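You operate a simulated robot arm through the tools that you are given. There is no shell and no other tool.

You run a simulated robot arm. Do the job below in one go: nothing can be reset, and whatever is moved stays where it is left.

JOB
Drop both white cores from the cart shelf on the upright shaft; pump it into the green.
Fine: cores first; the orange valve is open while you pump and shut after. Where these are worked on the way, their far stop is far enough and under half their travel is too little: orange valve.

The check looks at the end state, three seconds after you hand in, the way a careful person would. Anything else that was tipped, shoved, dropped, spilled or broken makes it a failure.

ROBOT AND FRAMES
A 7-joint arm with a two-finger parallel gripper, fixed in place. Base frame: the origin is on the floor under the middle of its stand, x ahead of it, y to its left, z up. Units: cm, degrees, N and s.
It reaches about 147.9 cm from its shoulder. Its first joint turns from -166.0 to 166.0 degrees. Payload 4.4 kg.
The tool frame sits at the grasp point between the pads (the TCP): z along the fingers, y along the line on which they close. The tips reach 2.3 cm beyond it. The gripper opens to 9.4 cm. The fingers are 3.8 cm wide and 1 cm thick; the gripper's body (5.4 by 9.6 cm) begins 3.9 cm behind the TCP.
Orientation is that of the tool frame in the base frame, as a unit quaternion [x, y, z, w]. With the fingers straight down and closing along the base's y, the tool's x points along the base's -x, its y along +y and its z along -z.

CONTROLS
- The arm moves only by the tool drive_tool. Its argument "rows" is a list of rows, each a list of 3 entries, a list of its own where there are three numbers: the gripper command, from -1 (fully open) to 1 (shut), values between in proportion, then the shift along the tool's x, y, z in m, then the turn, a rotation vector about the tool's x, y, z in degrees. In form: [[grip, [dx, dy, dz], [wx, wy, wz]], ...]. A call has 1 to 20 rows; each row shifts and turns the commanded pose from where the row before left it, along the tool's axes as they then stand. Rows are played at 5 a second. More than 5 cm and 8.6 degrees between two rows, or a gripper value outside its range, and nothing of the call is played. A pose out of reach is approached as far as the arm can. The call stops where the force on the tool passes 40 N (or 10 N more than at its start, if that is more) or the arm is blocked; 0.2 s more then pass. Each finger travels about 7.2 cm/s and halts on what it meets, pressing with about 20 N; the grip force reading is that of the motor and also rises with nothing between the fingers. The clock runs only during rows and for 0.2 s after the last one: add rows that do not move to give the fingers time. The reply holds the time, the measured pose of the TCP, the force on the tool along the base axes, the opening and the grip force, in the units named above and with some noise, with the torque about the TCP (base axes, N m) and any sound that the robot's microphone picked up.
- Cameras (640 x 400 px; columns grow to the right, rows downward): "scene" is fixed at [40.39, 49.82, 167.3]; the picture's right is [-0.98, 0.17, 0.00], its down [0.08, 0.47, -0.88] and it looks along [-0.15, -0.86, -0.48] (base axes); focal length 312 px, centre (320, 200). "wrist" rides on the gripper at [8.6, 1.6, -7.4] in the tool frame; the picture's right is [-0.18, 0.98, 0.00], its down [-0.58, -0.11, -0.81] and it looks along [-0.79, -0.15, 0.59] (tool axes); focal length 243 px, centre (320, 200). There is no depth. A picture from a camera that has moved, and an enlarged one, comes with that camera's place and axes in the base frame and with its lens. The place of the scene camera against the robot may be out by one fixed shift of up to 1.8 cm in any direction.
- get_image(camera): a new picture of that camera. It takes no simulated time.
- enlarge(camera, box): a new picture of the part [left, top, right, bottom] of that camera's present view, enlarged. It takes no simulated time.
- finish_job(): hands the job in; it is judged then, once.

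Places have to be worked out from the pictures, the camera data and where the tool is seen. Open the gripper and draw the arm clear of the work before you hand the job in, unless the task says otherwise.

The tools are called after "Request:" as name(argument=value, ...) on one line, values as JSON. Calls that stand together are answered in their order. drive_tool: Moves the arm, as the interface text tells. Its arguments: {"type":"object","properties":{"rows":{"type":"array","items":{"type":"array"}}},"required":["rows"]} The other tools are called the same way: get_image (camera) takes a picture; enlarge (camera, box) takes an enlarged picture of a part of a camera's view; finish_job () hands the job in.

At the start:

```text
time: 0.0
ee_pos: [48.78, -55.09, 130.18]
ee_rot: [0.0, 1.0, 0.0, 0.0]
ft_force: [0.8, -0.3, -0.5]
wrist_torque: [-0.02, 0.02, 0.0]
width: 9.43
grasp_force: 0.2
```

scene: 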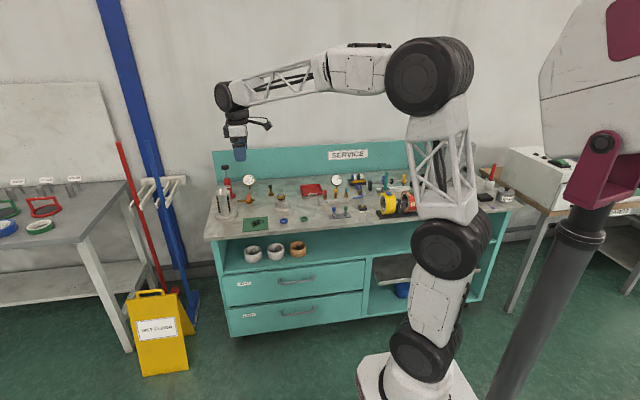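
wrist: 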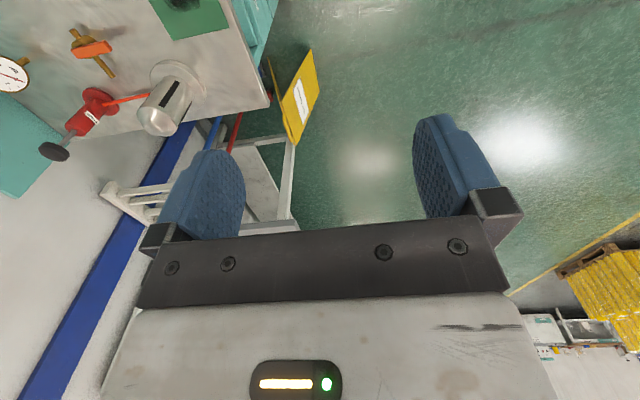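

I start by looking closely at the work area in the scene camera: the bench top with the pump and the shelf with the cups/cores.

Request:
enlarge(camera="scene", box=[200, 140, 360, 240])

Request:
enlarge(camera="scene", box=[340, 140, 520, 250])

Request:
enlarge(camera="scene", box=[210, 220, 370, 320])

Request:
enlarge(camera="wrist", box=[0, 0, 320, 200])

```text
4.00 times, centred on (280, 190) of scene
camera zoom: at [40.39, 49.82, 167.3], right [-0.98, 0.17, 0.0], down [0.08, 0.47, -0.88], along [-0.15, -0.86, -0.48], focal length 1246 px, centre (480, 240)
```

zoom: 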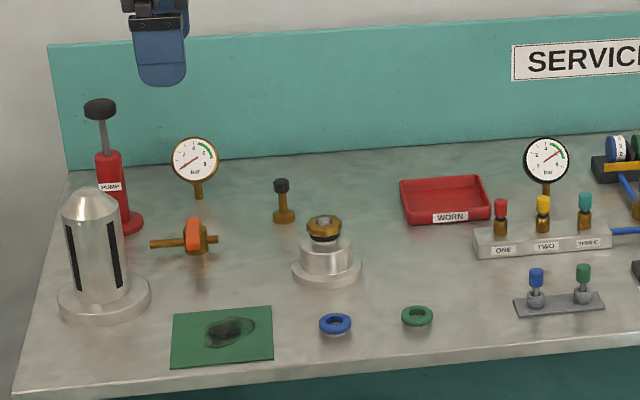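

```text
3.56 times, centred on (430, 195) of scene
camera zoom: at [40.39, 49.82, 167.3], right [-0.98, 0.17, 0.0], down [0.08, 0.47, -0.88], along [-0.15, -0.86, -0.48], focal length 1108 px, centre (-71, 218)
```

zoom: 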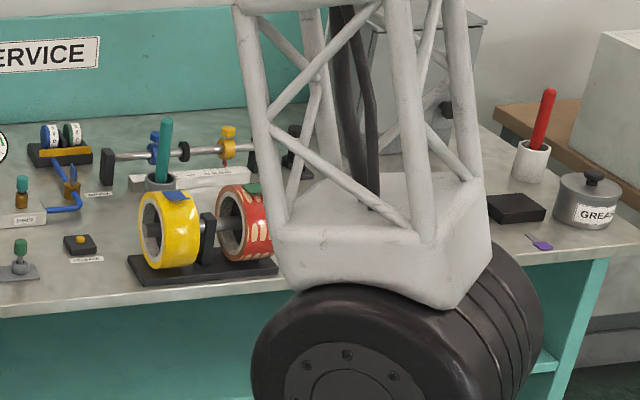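

```text
4.00 times, centred on (290, 270) of scene
camera zoom: at [40.39, 49.82, 167.3], right [-0.98, 0.17, 0.0], down [0.08, 0.47, -0.88], along [-0.15, -0.86, -0.48], focal length 1246 px, centre (440, -80)
```

zoom: 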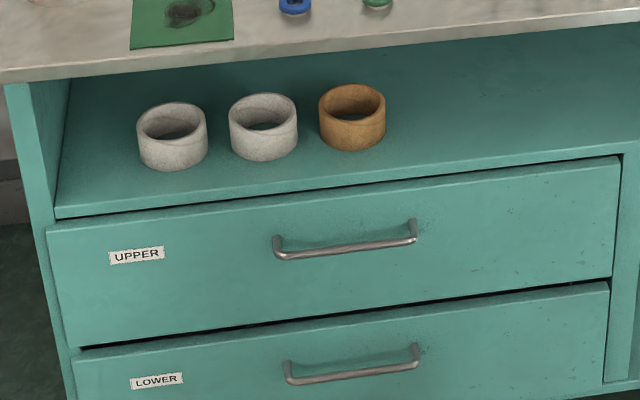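

```text
2.00 times, centred on (160, 100) of wrist
camera zoom: at [40.21, -53.48, 137.59], right [0.18, 0.98, 0.0], down [0.58, -0.11, 0.81], along [0.79, -0.15, -0.59], focal length 485 px, centre (640, 400)
```

zoom: 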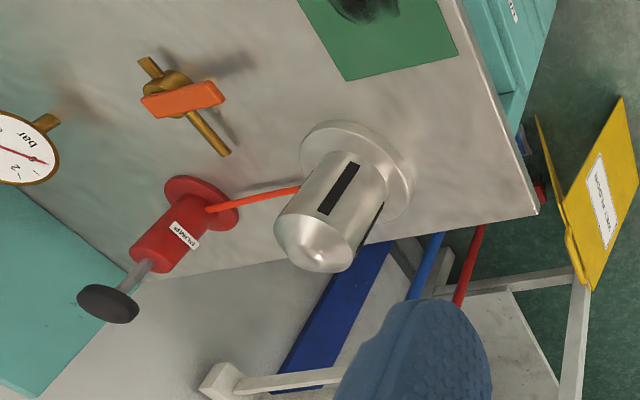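

The scene shows the upright shaft with black strips (~(63,-88), top z≈101), the red pump behind it (~(62,-111)), the orange valve and gauge near it, and the two white cores on the shelf under the top. I turn the wrist at height so its camera looks at the bench, to survey it.

Request:
drive_tool(rows=[[-1, [0, 0, 0], [0, 0, 8.2]], [-1, [0, 0, 0], [0, 0, 8.2]], [-1, [0, 0, 0], [0, 0, 8.2]], [-1, [0, 0, 0], [0, 0, 8.2]], [-1, [0, 0, 0], [0, 0, 8.2]], [-1, [0, 0, 0], [0, 0, 8.2]], [-1, [0, 0, 0], [0, 0, 8.2]], [-1, [0, 0, 0], [0, 0, 8.2]], [-1, [0, 0, 0], [0, 0, 8.2]], [-1, [0, 0, 0], [0, 0, 8.2]], [-1, [0, 0, 0], [0, 0, 8.0]]])

Request:
get_image(camera="wrist")

Request:
get_image(camera="scene")

```text
time: 2.4
ee_pos: [48.79, -55.2, 129.99]
ee_rot: [0.708, 0.706, 0.001, 0.0]
ft_force: [-0.5, -0.7, 0.6]
wrist_torque: [-0.01, 0.02, 0.02]
width: 9.39
grasp_force: 0.0
```

```text
taken
camera wrist: at [50.48, -46.5, 137.61], right [0.98, -0.19, 0.0], down [-0.11, -0.58, 0.81], along [-0.15, -0.79, -0.59], focal length 243 px, centre (320, 200)
```

wrist: 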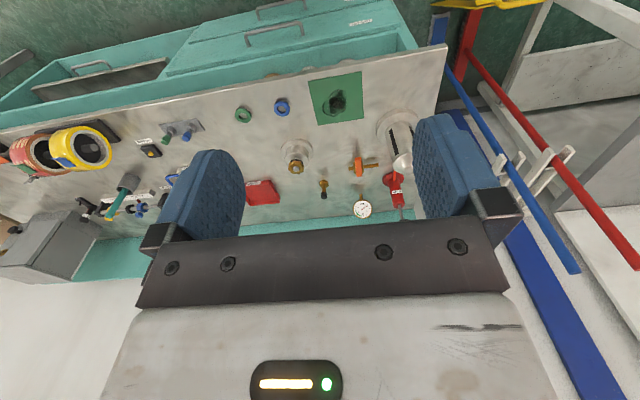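

```text
taken
```

scene: 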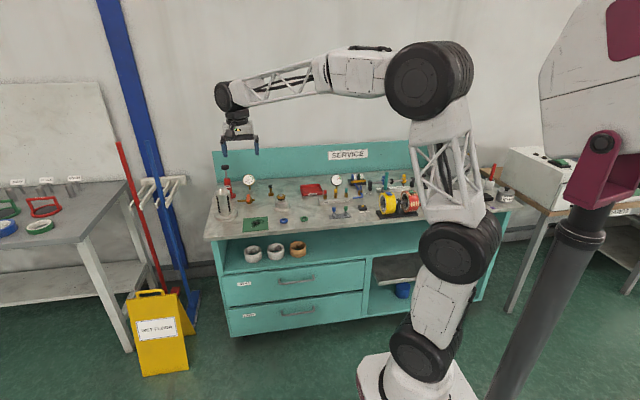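

The wrist view now covers the bench top upside-down; I enlarge the shaft, pump, valve, gauge region.

Request:
enlarge(camera="wrist", box=[260, 60, 440, 225])

Request:
enlarge(camera="scene", box=[205, 155, 285, 205])

Request:
enlarge(camera="scene", box=[235, 235, 315, 285])

Request:
enlarge(camera="scene", box=[205, 185, 285, 235])

```text
2.42 times, centred on (350, 142) of wrist
camera zoom: at [50.48, -46.5, 137.61], right [0.98, -0.19, 0.0], down [-0.11, -0.58, 0.81], along [-0.15, -0.79, -0.59], focal length 588 px, centre (247, 339)
```

zoom: 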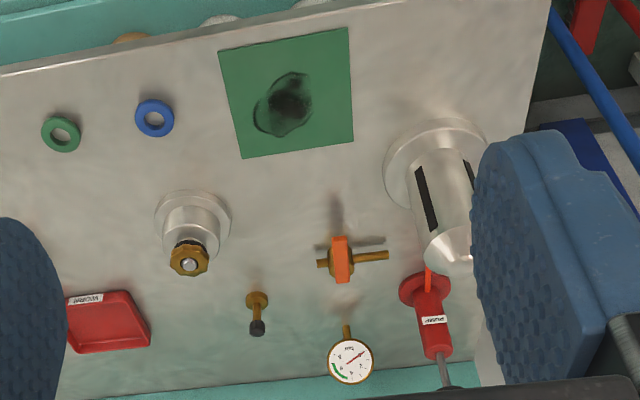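

```text
8.00 times, centred on (245, 180) of scene
camera zoom: at [40.39, 49.82, 167.3], right [-0.98, 0.17, 0.0], down [0.08, 0.47, -0.88], along [-0.15, -0.86, -0.48], focal length 2492 px, centre (920, 360)
```

zoom: 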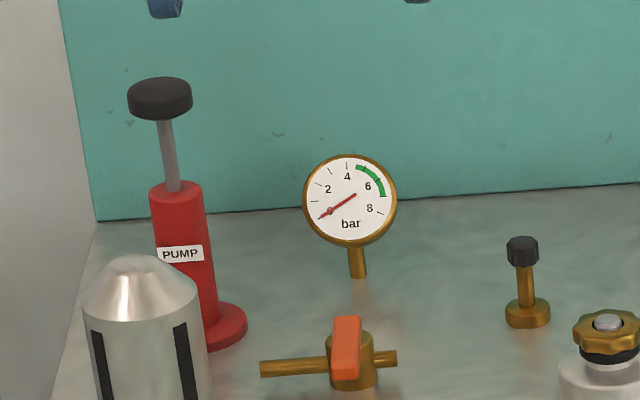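

```text
8.00 times, centred on (275, 260) of scene
camera zoom: at [40.39, 49.82, 167.3], right [-0.98, 0.17, 0.0], down [0.08, 0.47, -0.88], along [-0.15, -0.86, -0.48], focal length 2492 px, centre (680, -280)
```

zoom: 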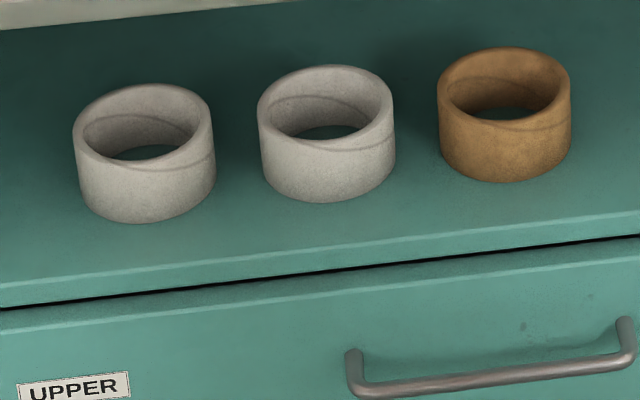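

```text
8.00 times, centred on (245, 210) of scene
camera zoom: at [40.39, 49.82, 167.3], right [-0.98, 0.17, 0.0], down [0.08, 0.47, -0.88], along [-0.15, -0.86, -0.48], focal length 2492 px, centre (920, 120)
```

zoom: 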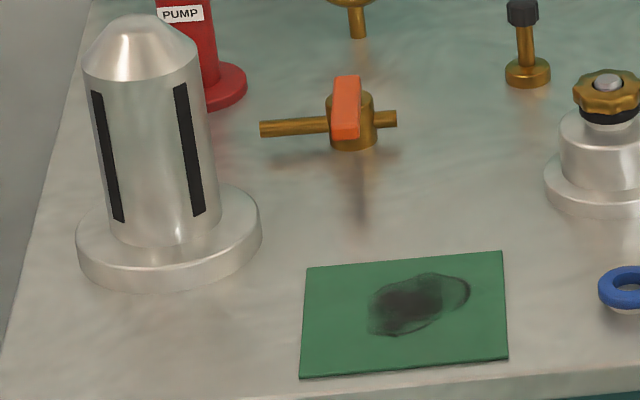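

The gauge beside the pump reads 0 (green about 4.5–7), and the orange handle sits across the pipe (shut). Now I turn the wrist the other way while lowering, to get to a fingers-forward pose with the camera on top for the shelf.

Request:
drive_tool(rows=[[-1, [0, 0, 0.01], [0, 0, -8.2]], [-1, [0, 0, 0.01], [0, 0, -8.2]], [-1, [0, 0, 0.01], [0, 0, -8.2]], [-1, [0, 0, 0.01], [0, 0, -8.2]], [-1, [0, 0, 0.01], [0, 0, -8.2]], [-1, [0, 0, 0.01], [0, 0, -8.2]], [-1, [0, 0, 0.01], [0, 0, -8.2]], [-1, [0, 0, 0.01], [0, 0, -8.2]], [-1, [0, 0, 0.01], [0, 0, -8.2]], [-1, [0, 0, 0.01], [0, 0, -8.2]], [-1, [0, 0, 0.01], [0, 0, -8.2]], [-1, [0, 0, 0.01], [0, 0, -8.2]], [-1, [0, 0, 0.01], [0, 0, -8.2]], [-1, [0, 0, 0.01], [0, 0, -8.2]], [-1, [0, 0, 0.01], [0, 0, -8.2]], [-1, [0, 0, 0.01], [0, 0, -8.2]], [-1, [0, 0, 0.01], [0, 0, -8.2]], [-1, [0, 0, 0.01], [0, 0, -8.2]], [-1, [0, 0, 0.01], [0, 0, -8.2]], [-1, [0, 0, 0.01], [0, 0, -8.2]]])

```text
time: 6.6
ee_pos: [48.93, -55.07, 110.09]
ee_rot: [-0.603, 0.798, 0.001, 0.0]
ft_force: [-0.7, 0.0, 0.4]
wrist_torque: [0.0, 0.0, -0.02]
width: 9.42
grasp_force: 0.0
```

I finish the yaw and pitch the fingers forward (about 15° below horizontal), staying in front of the bench.

Request:
drive_tool(rows=[[-1, [0, 0, 0], [0, 0, -8.0]], [-1, [0, 0, 0], [0, 0, -8.0]], [-1, [0, 0, 0], [0, 8.33, 0]], [-1, [0, 0, 0], [0, 8.33, 0]], [-1, [0, 0, 0], [0, 8.33, 0]], [-1, [0, 0, 0], [0, 8.33, 0]], [-1, [0, 0, 0], [0, 8.33, 0]], [-1, [0, 0, 0], [0, 8.33, 0]], [-1, [0, 0, 0], [0, 8.33, 0]], [-1, [0, 0, 0], [0, 8.33, 0]], [-1, [0, 0, 0], [0, 8.33, 0]]])

Request:
get_image(camera="wrist")

Request:
get_image(camera="scene")

```text
time: 9.0
ee_pos: [49.54, -54.79, 108.88]
ee_rot: [0.569, -0.557, 0.426, 0.429]
ft_force: [0.1, 0.5, 0.4]
wrist_torque: [0.0, -0.02, 0.02]
width: 9.38
grasp_force: 0.1
```

```text
taken
camera wrist: at [48.05, -49.99, 119.2], right [-0.99, 0.04, -0.16], down [0.1, 0.93, -0.35], along [0.14, -0.36, -0.92], focal length 243 px, centre (320, 200)
```

wrist: 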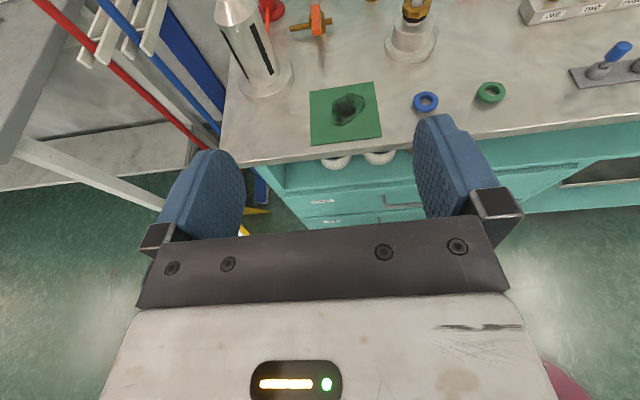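

```text
taken
```

scene: 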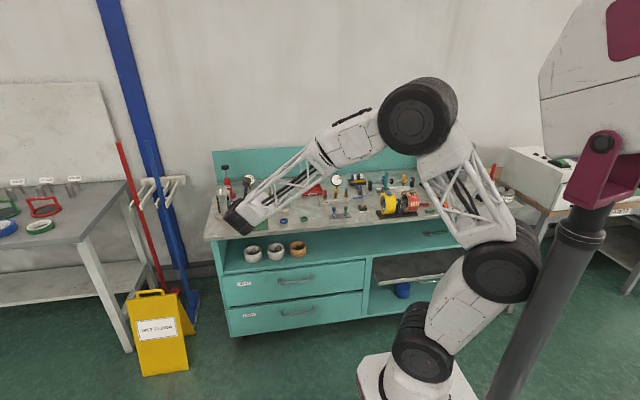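

Pose reached: fingers forward, tilted ~15° down. I lower in front of the bench so the wrist camera can look into the shelf.

Request:
drive_tool(rows=[[-1, [-0.027, -0.0029, 0.0084], [0, 0, 0]], [-1, [-0.027, -0.0029, 0.0084], [0, 0, 0]], [-1, [-0.027, -0.0029, 0.0084], [0, 0, 0]], [-1, [-0.027, -0.0029, 0.0084], [0, 0, 0]], [-1, [-0.027, -0.0029, 0.0084], [0, 0, 0]], [-1, [-0.027, -0.0029, 0.0084], [0, 0, 0]], [-1, [-0.027, -0.0029, 0.0084], [0, 0, 0]], [-1, [-0.027, -0.0029, 0.0084], [0, 0, 0]], [-1, [-0.027, -0.0029, 0.0084], [0, 0, 0]], [-1, [-0.027, -0.0029, 0.0084], [0, 0, 0]], [-1, [-0.027, -0.0029, 0.0084], [0, 0, 0]], [-1, [-0.027, -0.0029, 0.0084], [0, 0, 0]], [-1, [0, 0, 0], [0, 0, 0]]])

Request:
get_image(camera="wrist")

Request:
get_image(camera="scene")

```text
time: 11.8
ee_pos: [52.18, -56.46, 76.23]
ee_rot: [0.561, -0.561, 0.431, 0.43]
ft_force: [-0.1, 1.0, -0.1]
wrist_torque: [0.01, 0.02, -0.02]
width: 9.4
grasp_force: 0.1
```

```text
taken
camera wrist: at [50.64, -51.53, 86.54], right [-0.98, 0.05, -0.18], down [0.11, 0.93, -0.35], along [0.15, -0.37, -0.92], focal length 243 px, centre (320, 200)
```

wrist: 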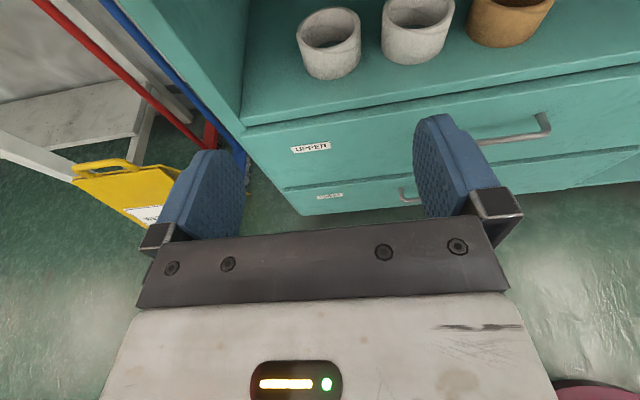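

```text
taken
```

scene: 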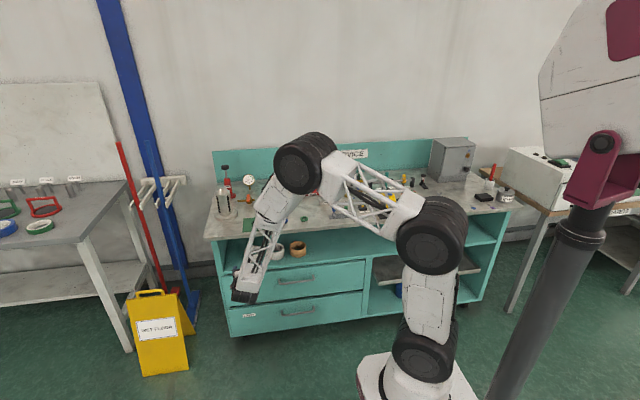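

The cores are visible from here. I enlarge the cores region in the wrist view to measure their size and place.

Request:
enlarge(camera="wrist", box=[230, 0, 470, 150])

```text
2.67 times, centred on (350, 75) of wrist
camera zoom: at [50.64, -51.53, 86.54], right [-0.98, 0.05, -0.18], down [0.11, 0.93, -0.35], along [0.15, -0.37, -0.92], focal length 647 px, centre (240, 533)
```

zoom: 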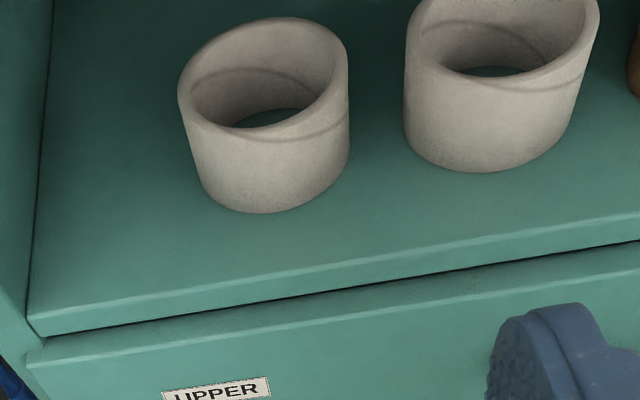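

I take a second, closer view from a known offset for parallax: about 9.5 cm forward, 8 cm lower, still outside the bench front.

Request:
drive_tool(rows=[[-1, [-0.0105, 0, 0.0225], [0, 0, 0]], [-1, [-0.0105, 0, 0.0225], [0, 0, 0]], [-1, [-0.0105, 0, 0.0225], [0, 0, 0]], [-1, [-0.0105, 0, 0.0225], [0, 0, 0]], [-1, [-0.0105, 0, 0.0225], [0, 0, 0]], [-1, [0, 0, 0], [0, 0, 0]], [-1, [0, 0, 0], [0, 0, 0]]])

Request:
get_image(camera="wrist")

Request:
enlarge(camera="wrist", box=[230, 0, 470, 150])

```text
time: 13.4
ee_pos: [52.34, -66.08, 68.17]
ee_rot: [-0.561, 0.561, -0.43, -0.43]
ft_force: [-0.7, -0.1, 0.4]
wrist_torque: [0.02, -0.01, -0.01]
width: 9.41
grasp_force: 0.1
```

```text
taken
camera wrist: at [50.74, -61.02, 78.5], right [-0.98, 0.05, -0.18], down [0.11, 0.93, -0.35], along [0.15, -0.37, -0.92], focal length 243 px, centre (320, 200)
```

wrist: 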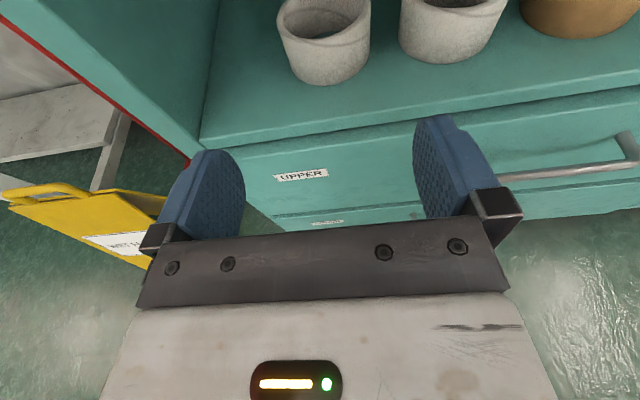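

```text
2.67 times, centred on (350, 75) of wrist
camera zoom: at [50.74, -61.02, 78.5], right [-0.98, 0.05, -0.18], down [0.11, 0.93, -0.35], along [0.15, -0.37, -0.92], focal length 647 px, centre (240, 533)
```

zoom: 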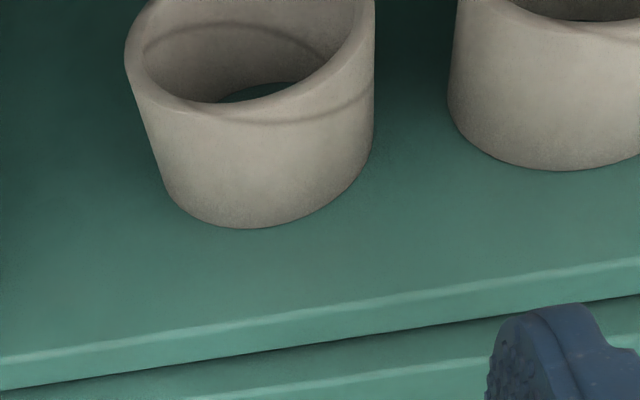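

Sizes from looming alone are too uncertain (core OD near 9 cm), so I shift sideways 10 cm for a proper stereo baseline.

Request:
drive_tool(rows=[[-1, [0, 0.025, 0], [0, 0, 0]], [-1, [0, 0.025, 0], [0, 0, 0]], [-1, [0, 0.025, 0], [0, 0, 0]], [-1, [0, 0.025, 0], [0, 0, 0]], [-1, [0, 0, 0], [0, 0, 0]], [-1, [0, 0, 0], [0, 0, 0]]])

Request:
get_image(camera="wrist")

Request:
enlarge(camera="wrist", box=[150, 0, 390, 150])

```text
time: 14.8
ee_pos: [42.29, -65.81, 68.06]
ee_rot: [-0.561, 0.562, -0.43, -0.43]
ft_force: [-0.5, -0.2, 0.9]
wrist_torque: [-0.02, 0.01, -0.02]
width: 9.4
grasp_force: 0.0
```

```text
taken
camera wrist: at [40.66, -60.98, 78.47], right [-0.98, 0.05, -0.18], down [0.11, 0.93, -0.35], along [0.15, -0.37, -0.92], focal length 243 px, centre (320, 200)
```

wrist: 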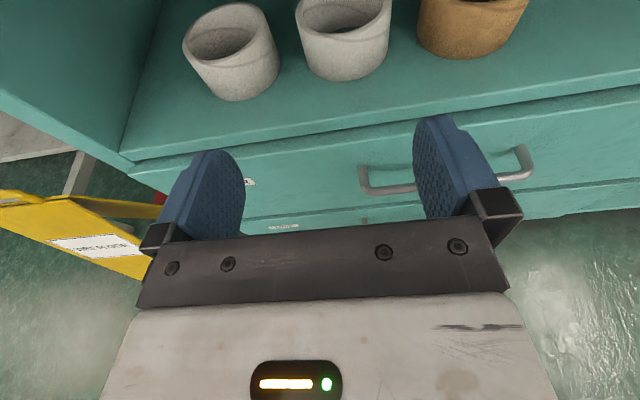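

```text
2.67 times, centred on (270, 75) of wrist
camera zoom: at [40.66, -60.98, 78.47], right [-0.98, 0.05, -0.18], down [0.11, 0.93, -0.35], along [0.15, -0.37, -0.92], focal length 647 px, centre (453, 533)
```

zoom: 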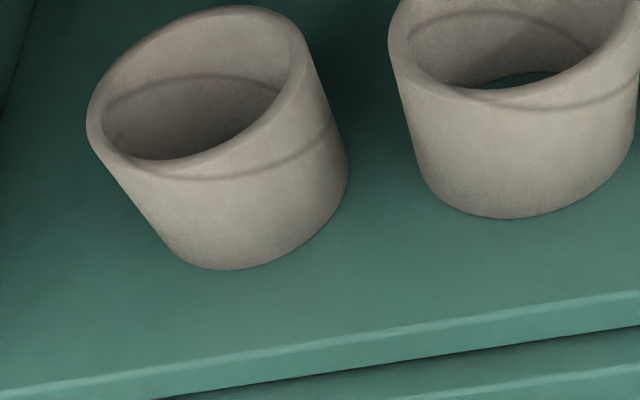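

Stereo fit: core 1 axis ≈ (52.0, -85.8), core 2 ≈ (40.0, -85.9), OD ≈ 8.9 cm (opening 9.4), shelf z ≈ 59.2, core height ≈ 5.3. I line up with core 1 and advance until the tips are just short of it, then check alignment.

Request:
drive_tool(rows=[[-1, [0, -0.0243, 0], [0, 0, 0]], [-1, [0, -0.0243, 0], [0, 0, 0]], [-1, [0, -0.0243, 0], [0, 0, 0]], [-1, [0, -0.0243, 0], [0, 0, 0]], [-1, [-0.0037, 0, 0.0217], [0, 0, 0]], [-1, [-0.0037, 0, 0.0217], [0, 0, 0]], [-1, [-0.0037, 0, 0.0217], [0, 0, 0]], [-1, [-0.0037, 0, 0.0217], [0, 0, 0]], [-1, [-0.0037, 0, 0.0217], [0, 0, 0]], [-1, [-0.0037, 0, 0.018], [0, 0, 0]], [-1, [0, 0, 0], [0, 0, 0]], [-1, [0, 0, 0], [0, 0, 0]]])

Request:
get_image(camera="wrist")

Request:
get_image(camera="scene")

```text
time: 17.4
ee_pos: [52.01, -77.59, 62.86]
ee_rot: [-0.56, 0.561, -0.431, -0.431]
ft_force: [0.3, -0.3, 0.0]
wrist_torque: [0.0, -0.06, 0.02]
width: 9.39
grasp_force: 0.1
```

```text
taken
camera wrist: at [50.44, -72.62, 73.14], right [-0.98, 0.05, -0.18], down [0.11, 0.93, -0.35], along [0.15, -0.37, -0.92], focal length 243 px, centre (320, 200)
```

wrist: 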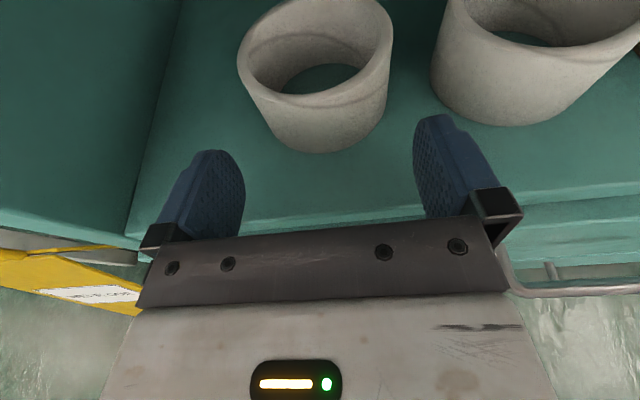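

```text
taken
```

scene: 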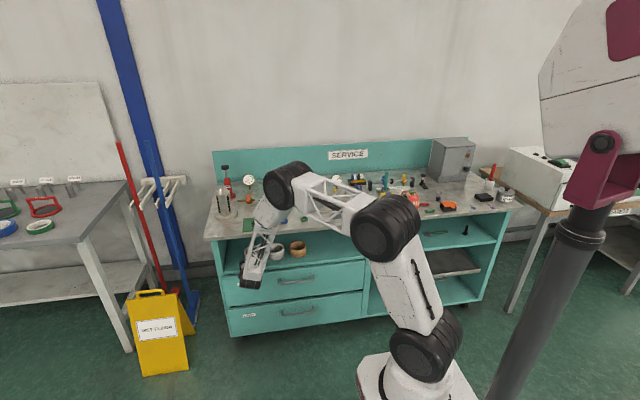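

The tips are just short of core 1. I enlarge to measure the lateral alignment of the core between the pads.

Request:
enlarge(camera="wrist", box=[200, 0, 440, 150])

Request:
enlarge(camera="wrist", box=[130, 100, 530, 350])

```text
2.67 times, centred on (320, 75) of wrist
camera zoom: at [50.44, -72.62, 73.14], right [-0.98, 0.05, -0.18], down [0.11, 0.93, -0.35], along [0.15, -0.37, -0.92], focal length 647 px, centre (320, 533)
```

zoom: 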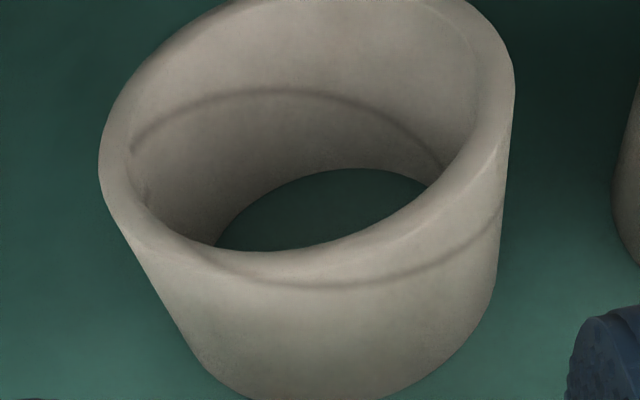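

```text
1.60 times, centred on (330, 225) of wrist
camera zoom: at [50.44, -72.62, 73.14], right [-0.98, 0.05, -0.18], down [0.11, 0.93, -0.35], along [0.15, -0.37, -0.92], focal length 388 px, centre (304, 160)
```

zoom: 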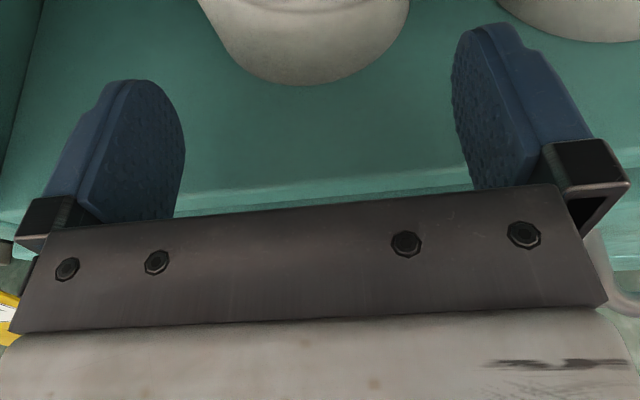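

Fit puts core 1's axis within ~0.1 cm of the tool's midplane (13.3 cm ahead of the camera) with OD ≈ 8.85, so the pads clear by ~0.27 cm on each side. I advance in small steps and watch the force.

Request:
drive_tool(rows=[[-1, [0.0018, 0.0003, 0.0084], [0, 0, 0]], [-1, [0.0018, 0, 0.0084], [0, 0, 0]], [-1, [0.0018, 0, 0.0084], [0, 0, 0]], [-1, [0.0018, 0, 0.0084], [0, 0, 0]], [-1, [0, 0, 0], [0, 0, 0]]])

Request:
get_image(camera="wrist")

```text
time: 18.6
ee_pos: [51.97, -81.15, 62.65]
ee_rot: [-0.561, 0.561, -0.43, -0.431]
ft_force: [0.6, 0.0, -0.8]
wrist_torque: [-0.02, 0.02, -0.01]
width: 9.42
grasp_force: 0.1
```

```text
taken
camera wrist: at [50.45, -76.06, 72.9], right [-0.98, 0.05, -0.18], down [0.11, 0.93, -0.35], along [0.15, -0.37, -0.92], focal length 243 px, centre (320, 200)
```

wrist: 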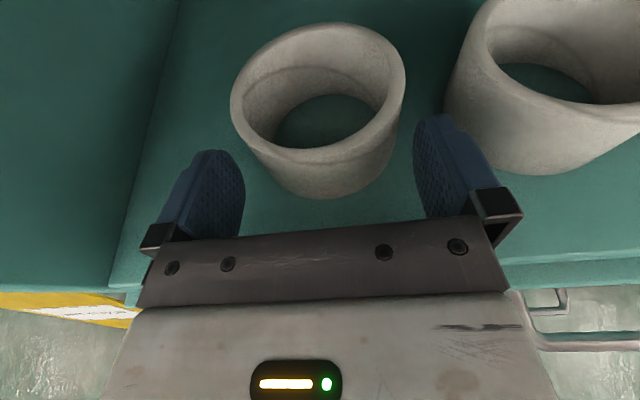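

No contact; the core is between the pads' approach. I zoom once more to recheck centring.

Request:
enlarge(camera="wrist", box=[190, 10, 478, 190])

```text
2.22 times, centred on (334, 100) of wrist
camera zoom: at [50.45, -76.06, 72.9], right [-0.98, 0.05, -0.18], down [0.11, 0.93, -0.35], along [0.15, -0.37, -0.92], focal length 539 px, centre (289, 422)
```

zoom: 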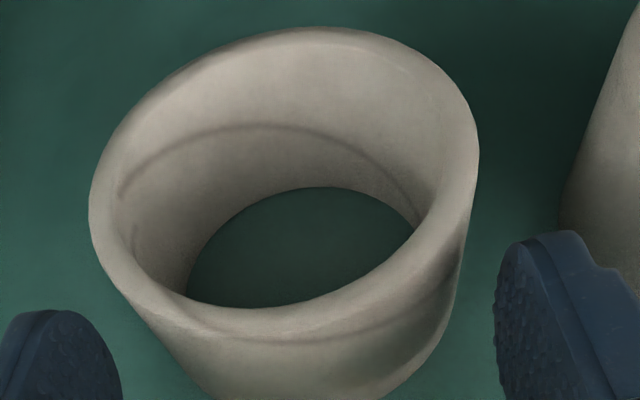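

Still centred within 0.1 cm. I advance the last ~3.4 cm in small steps with the gripper open.

Request:
drive_tool(rows=[[-1, [0.0016, 0.0004, 0.0066], [0, 0, 0]], [-1, [0.0016, 0, 0.0066], [0, 0, 0]], [-1, [0.0016, 0, 0.0066], [0, 0, 0]], [-1, [0.0016, 0, 0.0066], [0, 0, 0]], [-1, [0.0014, 0, 0.006], [0, 0, 0]], [-1, [0, 0, 0], [0, 0, 0]]])

Request:
get_image(camera="wrist")

```text
time: 20.0
ee_pos: [52.09, -84.35, 62.49]
ee_rot: [-0.561, 0.561, -0.43, -0.431]
ft_force: [0.0, -0.8, 0.1]
wrist_torque: [-0.03, -0.01, -0.02]
width: 9.4
grasp_force: 0.0
```

```text
taken
camera wrist: at [50.39, -79.4, 72.84], right [-0.98, 0.05, -0.18], down [0.11, 0.93, -0.35], along [0.15, -0.37, -0.92], focal length 243 px, centre (320, 200)
```

wrist: 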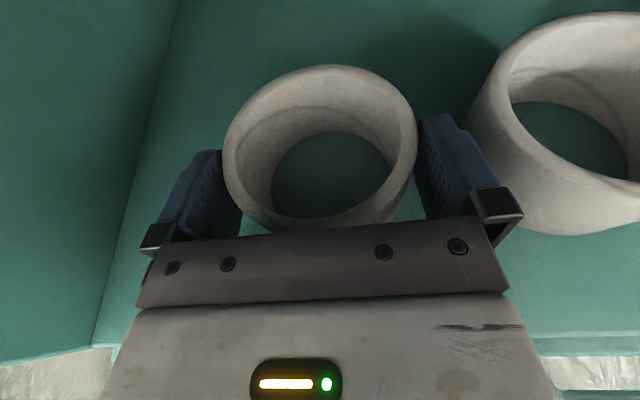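

The core sits between the pads with no contact force. I nudge 0.15 cm in and close the gripper.

Request:
drive_tool(rows=[[-1, [0.0004, 0, 0.0015], [0, 0, 0]], [1, [0, 0, 0], [0, 0, 0]], [1, [0, 0, 0], [0, 0, 0]], [1, [0, 0, 0], [0, 0, 0]], [1, [0, 0, 0], [0, 0, 0]]])

Request:
get_image(camera="wrist")

```text
time: 21.2
ee_pos: [51.97, -84.29, 62.49]
ee_rot: [0.561, -0.561, 0.431, 0.43]
ft_force: [0.0, -0.7, 0.6]
wrist_torque: [0.0, 0.01, -0.02]
width: 8.84
grasp_force: 20.2
```

```text
taken
camera wrist: at [50.4, -79.53, 72.85], right [-0.98, 0.05, -0.18], down [0.11, 0.93, -0.35], along [0.15, -0.37, -0.92], focal length 243 px, centre (320, 200)
```

wrist: 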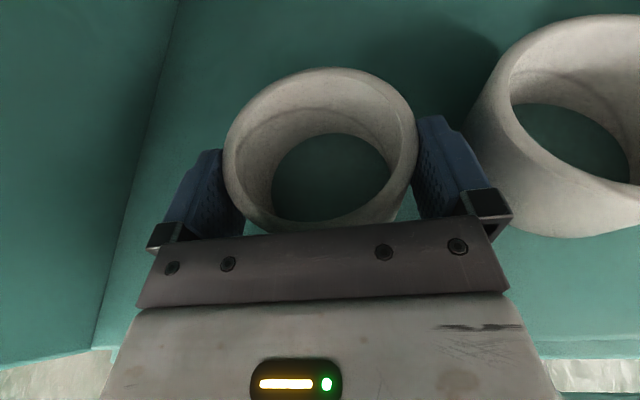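

Gripped at 8.84 cm width with 20 N. I lift 1.5 cm and check that the core comes along.

Request:
drive_tool(rows=[[1, [0.0048, 0, -0.0013], [0, 0, 0]], [1, [0.0048, 0, -0.0013], [0, 0, 0]], [1, [0.0048, 0, -0.0013], [0, 0, 0]], [1, [0, 0, 0], [0, 0, 0]]])

Request:
get_image(camera="wrist")

```text
time: 22.2
ee_pos: [51.93, -84.36, 64.06]
ee_rot: [-0.561, 0.561, -0.43, -0.43]
ft_force: [-0.6, -0.6, -1.5]
wrist_torque: [0.03, -0.01, 0.0]
width: 8.86
grasp_force: 19.8
```

```text
taken
camera wrist: at [50.38, -79.51, 74.34], right [-0.98, 0.05, -0.18], down [0.11, 0.93, -0.35], along [0.15, -0.37, -0.92], focal length 243 px, centre (320, 200)
```

wrist: 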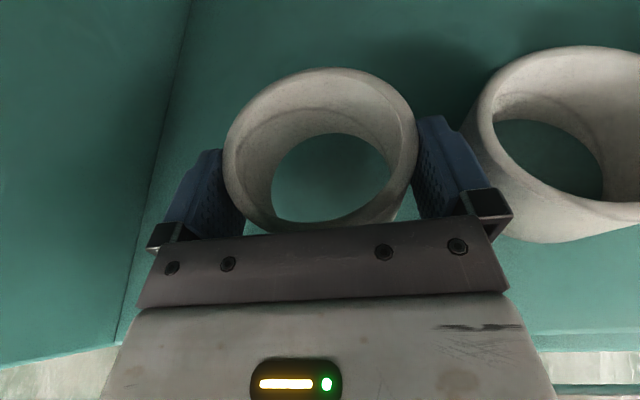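

The core lifted with the grip (ring parallel to the hand). I withdraw straight out of the shelf, then raise.

Request:
drive_tool(rows=[[1, [-0.0065, 0, -0.0241], [0, 0, 0]], [1, [-0.0065, 0, -0.0241], [0, 0, 0]], [1, [-0.0065, 0, -0.0241], [0, 0, 0]], [1, [-0.0065, 0, -0.0241], [0, 0, 0]], [1, [-0.0065, 0, -0.0241], [0, 0, 0]], [1, [-0.0065, 0, -0.0241], [0, 0, 0]], [1, [-0.0065, 0, -0.0241], [0, 0, 0]], [1, [-0.0065, 0, -0.0241], [0, 0, 0]], [1, [-0.0065, 0, -0.0241], [0, 0, 0]], [1, [-0.0065, 0, -0.0241], [0, 0, 0]], [1, [-0.0065, 0, -0.0241], [0, 0, 0]], [1, [-0.0065, 0, -0.0241], [0, 0, 0]], [1, [0, 0, 0], [0, 0, 0]]])

Request:
get_image(camera="scene")

```text
time: 25.0
ee_pos: [52.0, -54.32, 64.01]
ee_rot: [-0.561, 0.561, -0.43, -0.431]
ft_force: [0.2, 0.3, -0.6]
wrist_torque: [0.0, 0.02, 0.0]
width: 8.88
grasp_force: 20.0
```

```text
taken
```

scene: 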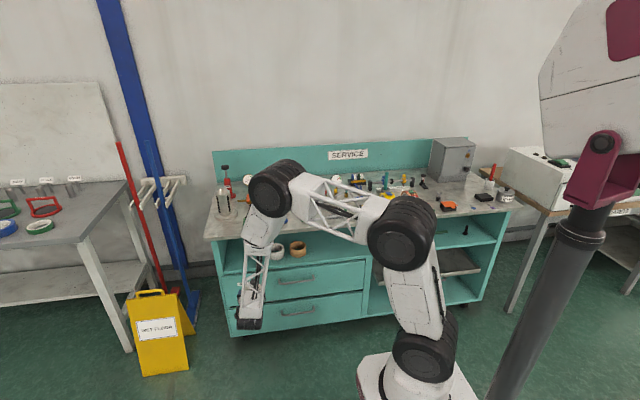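

Out of the shelf with the core. I now raise 50 cm while moving 11 cm toward the shaft's x, still in front of the bench.

Request:
drive_tool(rows=[[1, [0.0268, -0.0061, -0.0072], [0, 0, 0]], [1, [0.0268, -0.0061, -0.0072], [0, 0, 0]], [1, [0.0268, -0.0061, -0.0072], [0, 0, 0]], [1, [0.0268, -0.0061, -0.0072], [0, 0, 0]], [1, [0.0268, -0.0061, -0.0072], [0, 0, 0]], [1, [0.0268, -0.0061, -0.0072], [0, 0, 0]], [1, [0.0268, -0.0061, -0.0072], [0, 0, 0]], [1, [0.0268, -0.0061, -0.0072], [0, 0, 0]], [1, [0.0268, -0.0061, -0.0072], [0, 0, 0]], [1, [0.0268, -0.0061, -0.0072], [0, 0, 0]], [1, [0.0268, -0.0061, -0.0072], [0, 0, 0]], [1, [0.0268, -0.0061, -0.0072], [0, 0, 0]], [1, [0.0268, -0.0061, -0.0072], [0, 0, 0]], [1, [0.0268, -0.0061, -0.0072], [0, 0, 0]], [1, [0.0268, -0.0061, -0.0072], [0, 0, 0]], [1, [0.0268, -0.0061, -0.0072], [0, 0, 0]], [1, [0.0268, -0.0061, -0.0072], [0, 0, 0]], [1, [0.0268, -0.0061, -0.0072], [0, 0, 0]], [1, [0, 0, 0], [0, 0, 0]], [1, [0, 0, 0], [0, 0, 0]]])

Request:
get_image(camera="wrist")

Request:
get_image(camera="scene")

```text
time: 29.2
ee_pos: [62.83, -54.54, 114.11]
ee_rot: [0.561, -0.561, 0.431, 0.431]
ft_force: [0.2, -0.5, -0.1]
wrist_torque: [-0.01, 0.01, -0.01]
width: 8.86
grasp_force: 20.4
```

```text
taken
camera wrist: at [61.35, -49.63, 124.36], right [-0.98, 0.05, -0.18], down [0.11, 0.93, -0.35], along [0.15, -0.37, -0.92], focal length 243 px, centre (320, 200)
```

wrist: 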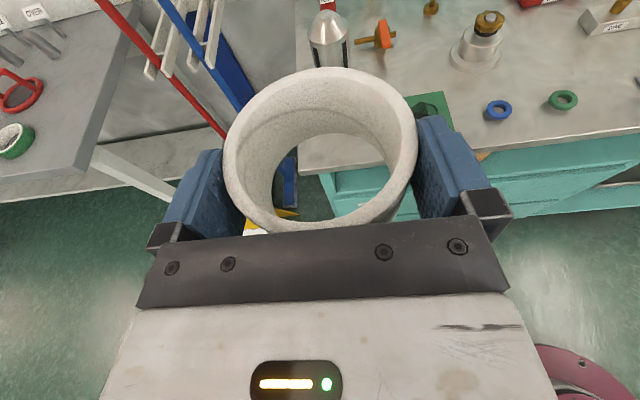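

```text
taken
```

scene: 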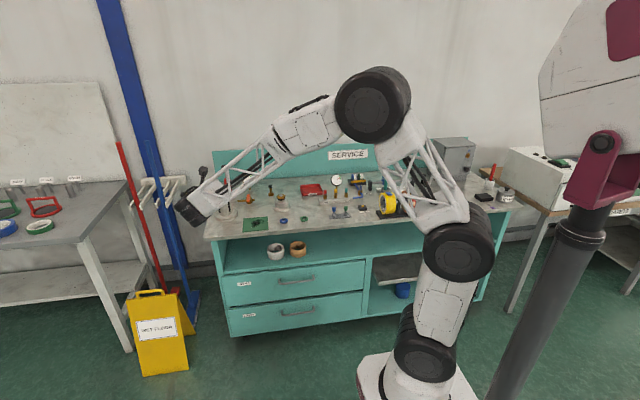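

The shaft is visible ahead past the core. I enlarge it, then shift sideways to triangulate its axis precisely.

Request:
enlarge(camera="wrist", box=[250, 0, 410, 100])

Request:
drive_tool(rows=[[1, [0, 0.03, 0], [0, 0, 0]], [1, [0, 0.03, 0], [0, 0, 0]], [1, [0, 0.03, 0], [0, 0, 0]], [1, [0, 0.03, 0], [0, 0, 0]], [1, [0, 0, 0], [0, 0, 0]], [1, [0, 0, 0], [0, 0, 0]]])

Request:
enlarge(camera="wrist", box=[180, 0, 340, 100])

Request:
get_image(camera="wrist")

```text
4.00 times, centred on (330, 50) of wrist
camera zoom: at [61.35, -49.63, 124.36], right [-0.98, 0.05, -0.18], down [0.11, 0.93, -0.35], along [0.15, -0.37, -0.92], focal length 970 px, centre (280, 800)
```

zoom: 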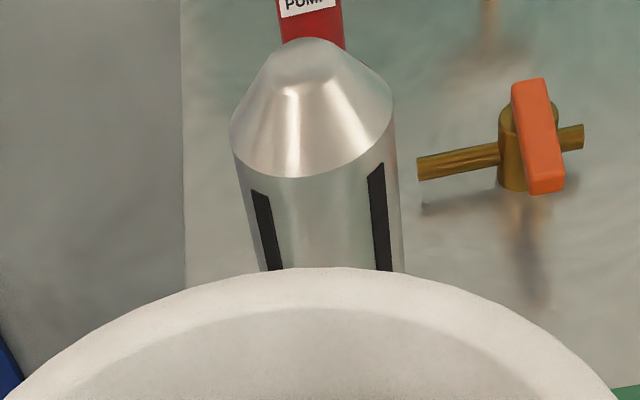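

```text
time: 30.6
ee_pos: [51.01, -54.56, 113.95]
ee_rot: [-0.561, 0.561, -0.43, -0.43]
ft_force: [-0.4, 0.4, 0.1]
wrist_torque: [0.03, -0.02, 0.02]
width: 8.87
grasp_force: 19.2
```

```text
4.00 times, centred on (260, 50) of wrist
camera zoom: at [49.43, -49.57, 124.28], right [-0.98, 0.05, -0.18], down [0.11, 0.93, -0.35], along [0.15, -0.37, -0.92], focal length 970 px, centre (560, 800)
```

zoom: 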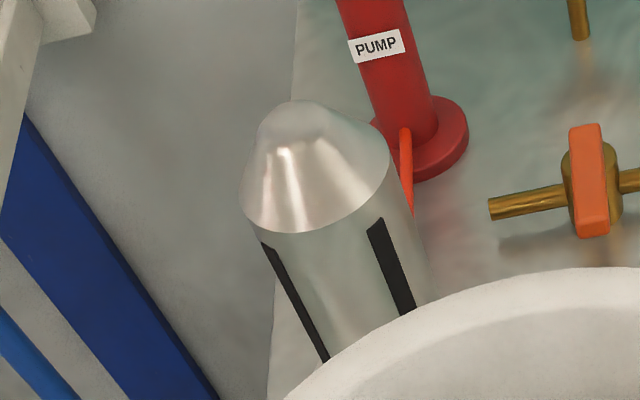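

```text
taken
camera wrist: at [49.43, -49.57, 124.28], right [-0.98, 0.05, -0.18], down [0.11, 0.93, -0.35], along [0.15, -0.37, -0.92], focal length 243 px, centre (320, 200)
```

wrist: 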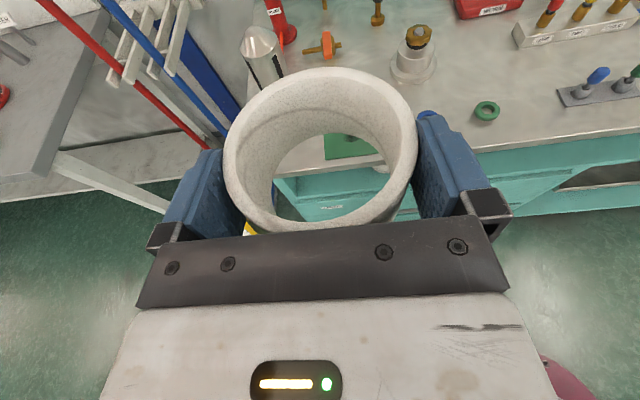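

I zoom in tighter on the shaft from this second viewpoint to get clean silhouette edges.

Request:
enlarge(camera="wrist", box=[230, 20, 310, 70])

Request:
enlarge(camera="scene", box=[205, 175, 269, 215])

```text
8.00 times, centred on (270, 45) of wrist
camera zoom: at [49.43, -49.57, 124.28], right [-0.98, 0.05, -0.18], down [0.11, 0.93, -0.35], along [0.15, -0.37, -0.92], focal length 1941 px, centre (720, 1440)
```

zoom: 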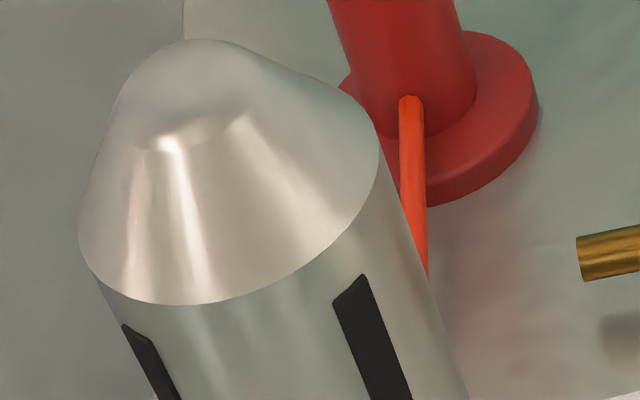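

```text
10.00 times, centred on (237, 195) of scene
camera zoom: at [40.39, 49.82, 167.3], right [-0.98, 0.17, 0.0], down [0.08, 0.47, -0.88], along [-0.15, -0.86, -0.48], focal length 3115 px, centre (1150, 250)
```

zoom: 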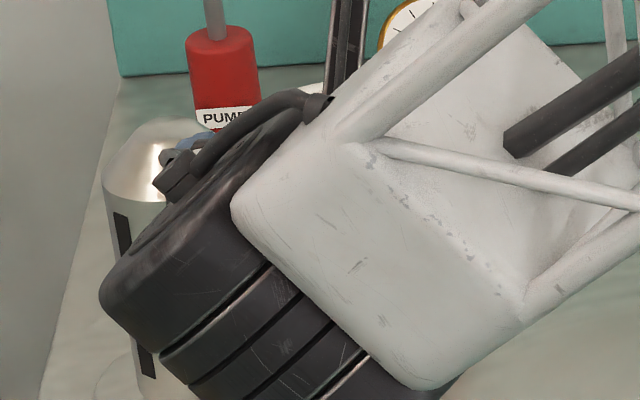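

From the two views the shaft axis is ≈ (63.1, -89.7), radius ≈ 3.36. I take a third view at a much wider angle (TCP to about (42,-70), high above everything) to pin down its y.

Request:
drive_tool(rows=[[1, [0.0067, 0.015, 0.025], [0, 0, 0]], [1, [0.0067, 0.015, 0.025], [0, 0, 0]], [1, [0.0067, 0.015, 0.025], [0, 0, 0]], [1, [0.0067, 0.015, 0.025], [0, 0, 0]], [1, [0.0067, 0.015, 0.025], [0, 0, 0]], [1, [0.0067, 0.015, 0.025], [0, 0, 0]], [1, [0, 0, 0], [0, 0, 0]], [1, [0, 0, 0], [0, 0, 0]]])

Request:
get_image(camera="wrist")

Request:
enlarge(camera="wrist", box=[130, 60, 258, 140])

```text
time: 32.4
ee_pos: [41.96, -70.12, 113.88]
ee_rot: [0.561, -0.561, 0.431, 0.43]
ft_force: [0.1, 0.8, -0.8]
wrist_torque: [0.03, -0.01, 0.02]
width: 8.86
grasp_force: 20.3
```

```text
taken
camera wrist: at [40.32, -65.17, 124.26], right [-0.98, 0.05, -0.18], down [0.11, 0.93, -0.35], along [0.15, -0.37, -0.92], focal length 243 px, centre (320, 200)
```

wrist: 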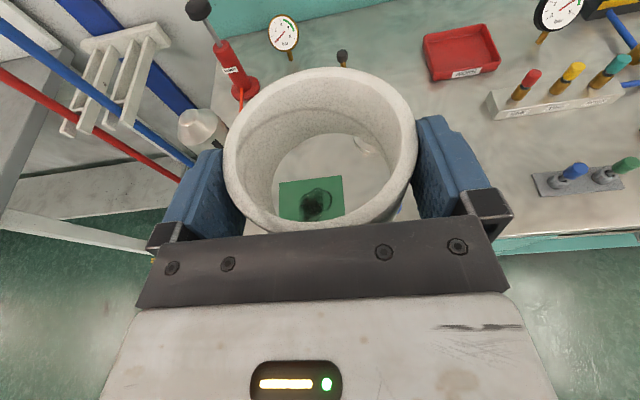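

```text
5.00 times, centred on (194, 100) of wrist
camera zoom: at [40.32, -65.17, 124.26], right [-0.98, 0.05, -0.18], down [0.11, 0.93, -0.35], along [0.15, -0.37, -0.92], focal length 1213 px, centre (950, 700)
```

zoom: 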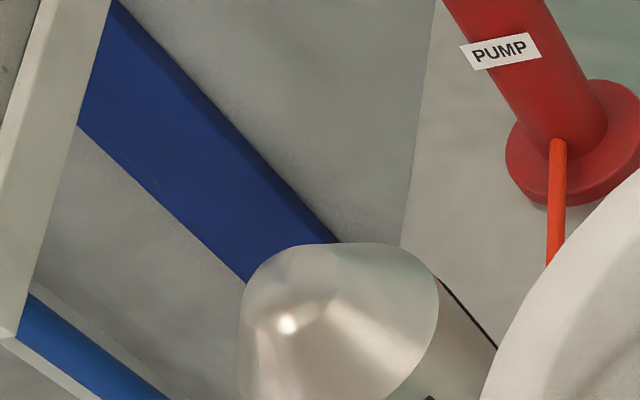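

The wide view agrees: shaft axis ≈ (63.05, -90.1), tip z ≈ 100.4, cylinder top ≈ 97.4. With the core axis 1.5 cm ahead of the TCP, I move above it (core bottom at z≈110.6) and check through the ring.

Request:
drive_tool(rows=[[1, [0.0048, -0.0211, 0.0178], [0, 0, 0]], [1, [0.0048, -0.0211, 0.0178], [0, 0, 0]], [1, [0.0048, -0.0211, 0.0178], [0, 0, 0]], [1, [0.0048, -0.0211, 0.0178], [0, 0, 0]], [1, [0.0048, -0.0211, 0.0178], [0, 0, 0]], [1, [0.0048, -0.0211, 0.0178], [0, 0, 0]], [1, [0.0048, -0.0211, 0.0178], [0, 0, 0]], [1, [0.0048, -0.0211, 0.0178], [0, 0, 0]], [1, [0.0048, -0.0211, 0.0178], [0, 0, 0]], [1, [0.0048, -0.0211, 0.0178], [0, 0, 0]], [1, [0, 0, 0], [0, 0, 0]], [1, [0, 0, 0], [0, 0, 0]]])

Request:
get_image(camera="wrist")

Request:
get_image(camera="scene")

```text
time: 35.0
ee_pos: [63.1, -88.42, 113.93]
ee_rot: [0.561, -0.561, 0.431, 0.43]
ft_force: [0.4, 0.0, -0.4]
wrist_torque: [-0.03, 0.0, 0.0]
width: 8.88
grasp_force: 19.8
```

```text
taken
camera wrist: at [61.47, -83.56, 124.25], right [-0.98, 0.05, -0.18], down [0.11, 0.93, -0.35], along [0.15, -0.37, -0.92], focal length 243 px, centre (320, 200)
```

wrist: 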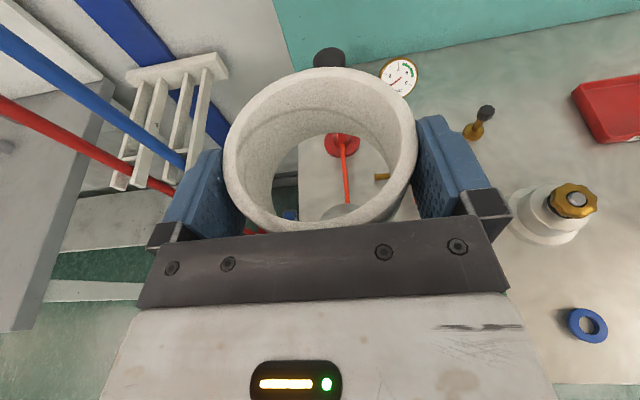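

```text
taken
```

scene: 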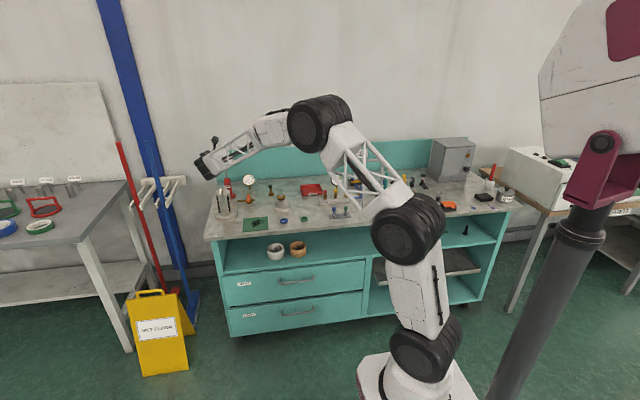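

I zoom through the ring to see where the shaft's cone shows up.

Request:
enlarge(camera="wrist", box=[240, 110, 416, 240])

```text
3.08 times, centred on (328, 175) of wrist
camera zoom: at [61.47, -83.56, 124.25], right [-0.98, 0.05, -0.18], down [0.11, 0.93, -0.35], along [0.15, -0.37, -0.92], focal length 746 px, centre (295, 277)
```

zoom: 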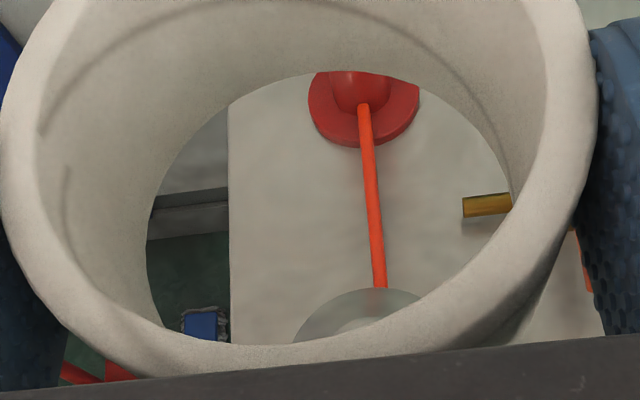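

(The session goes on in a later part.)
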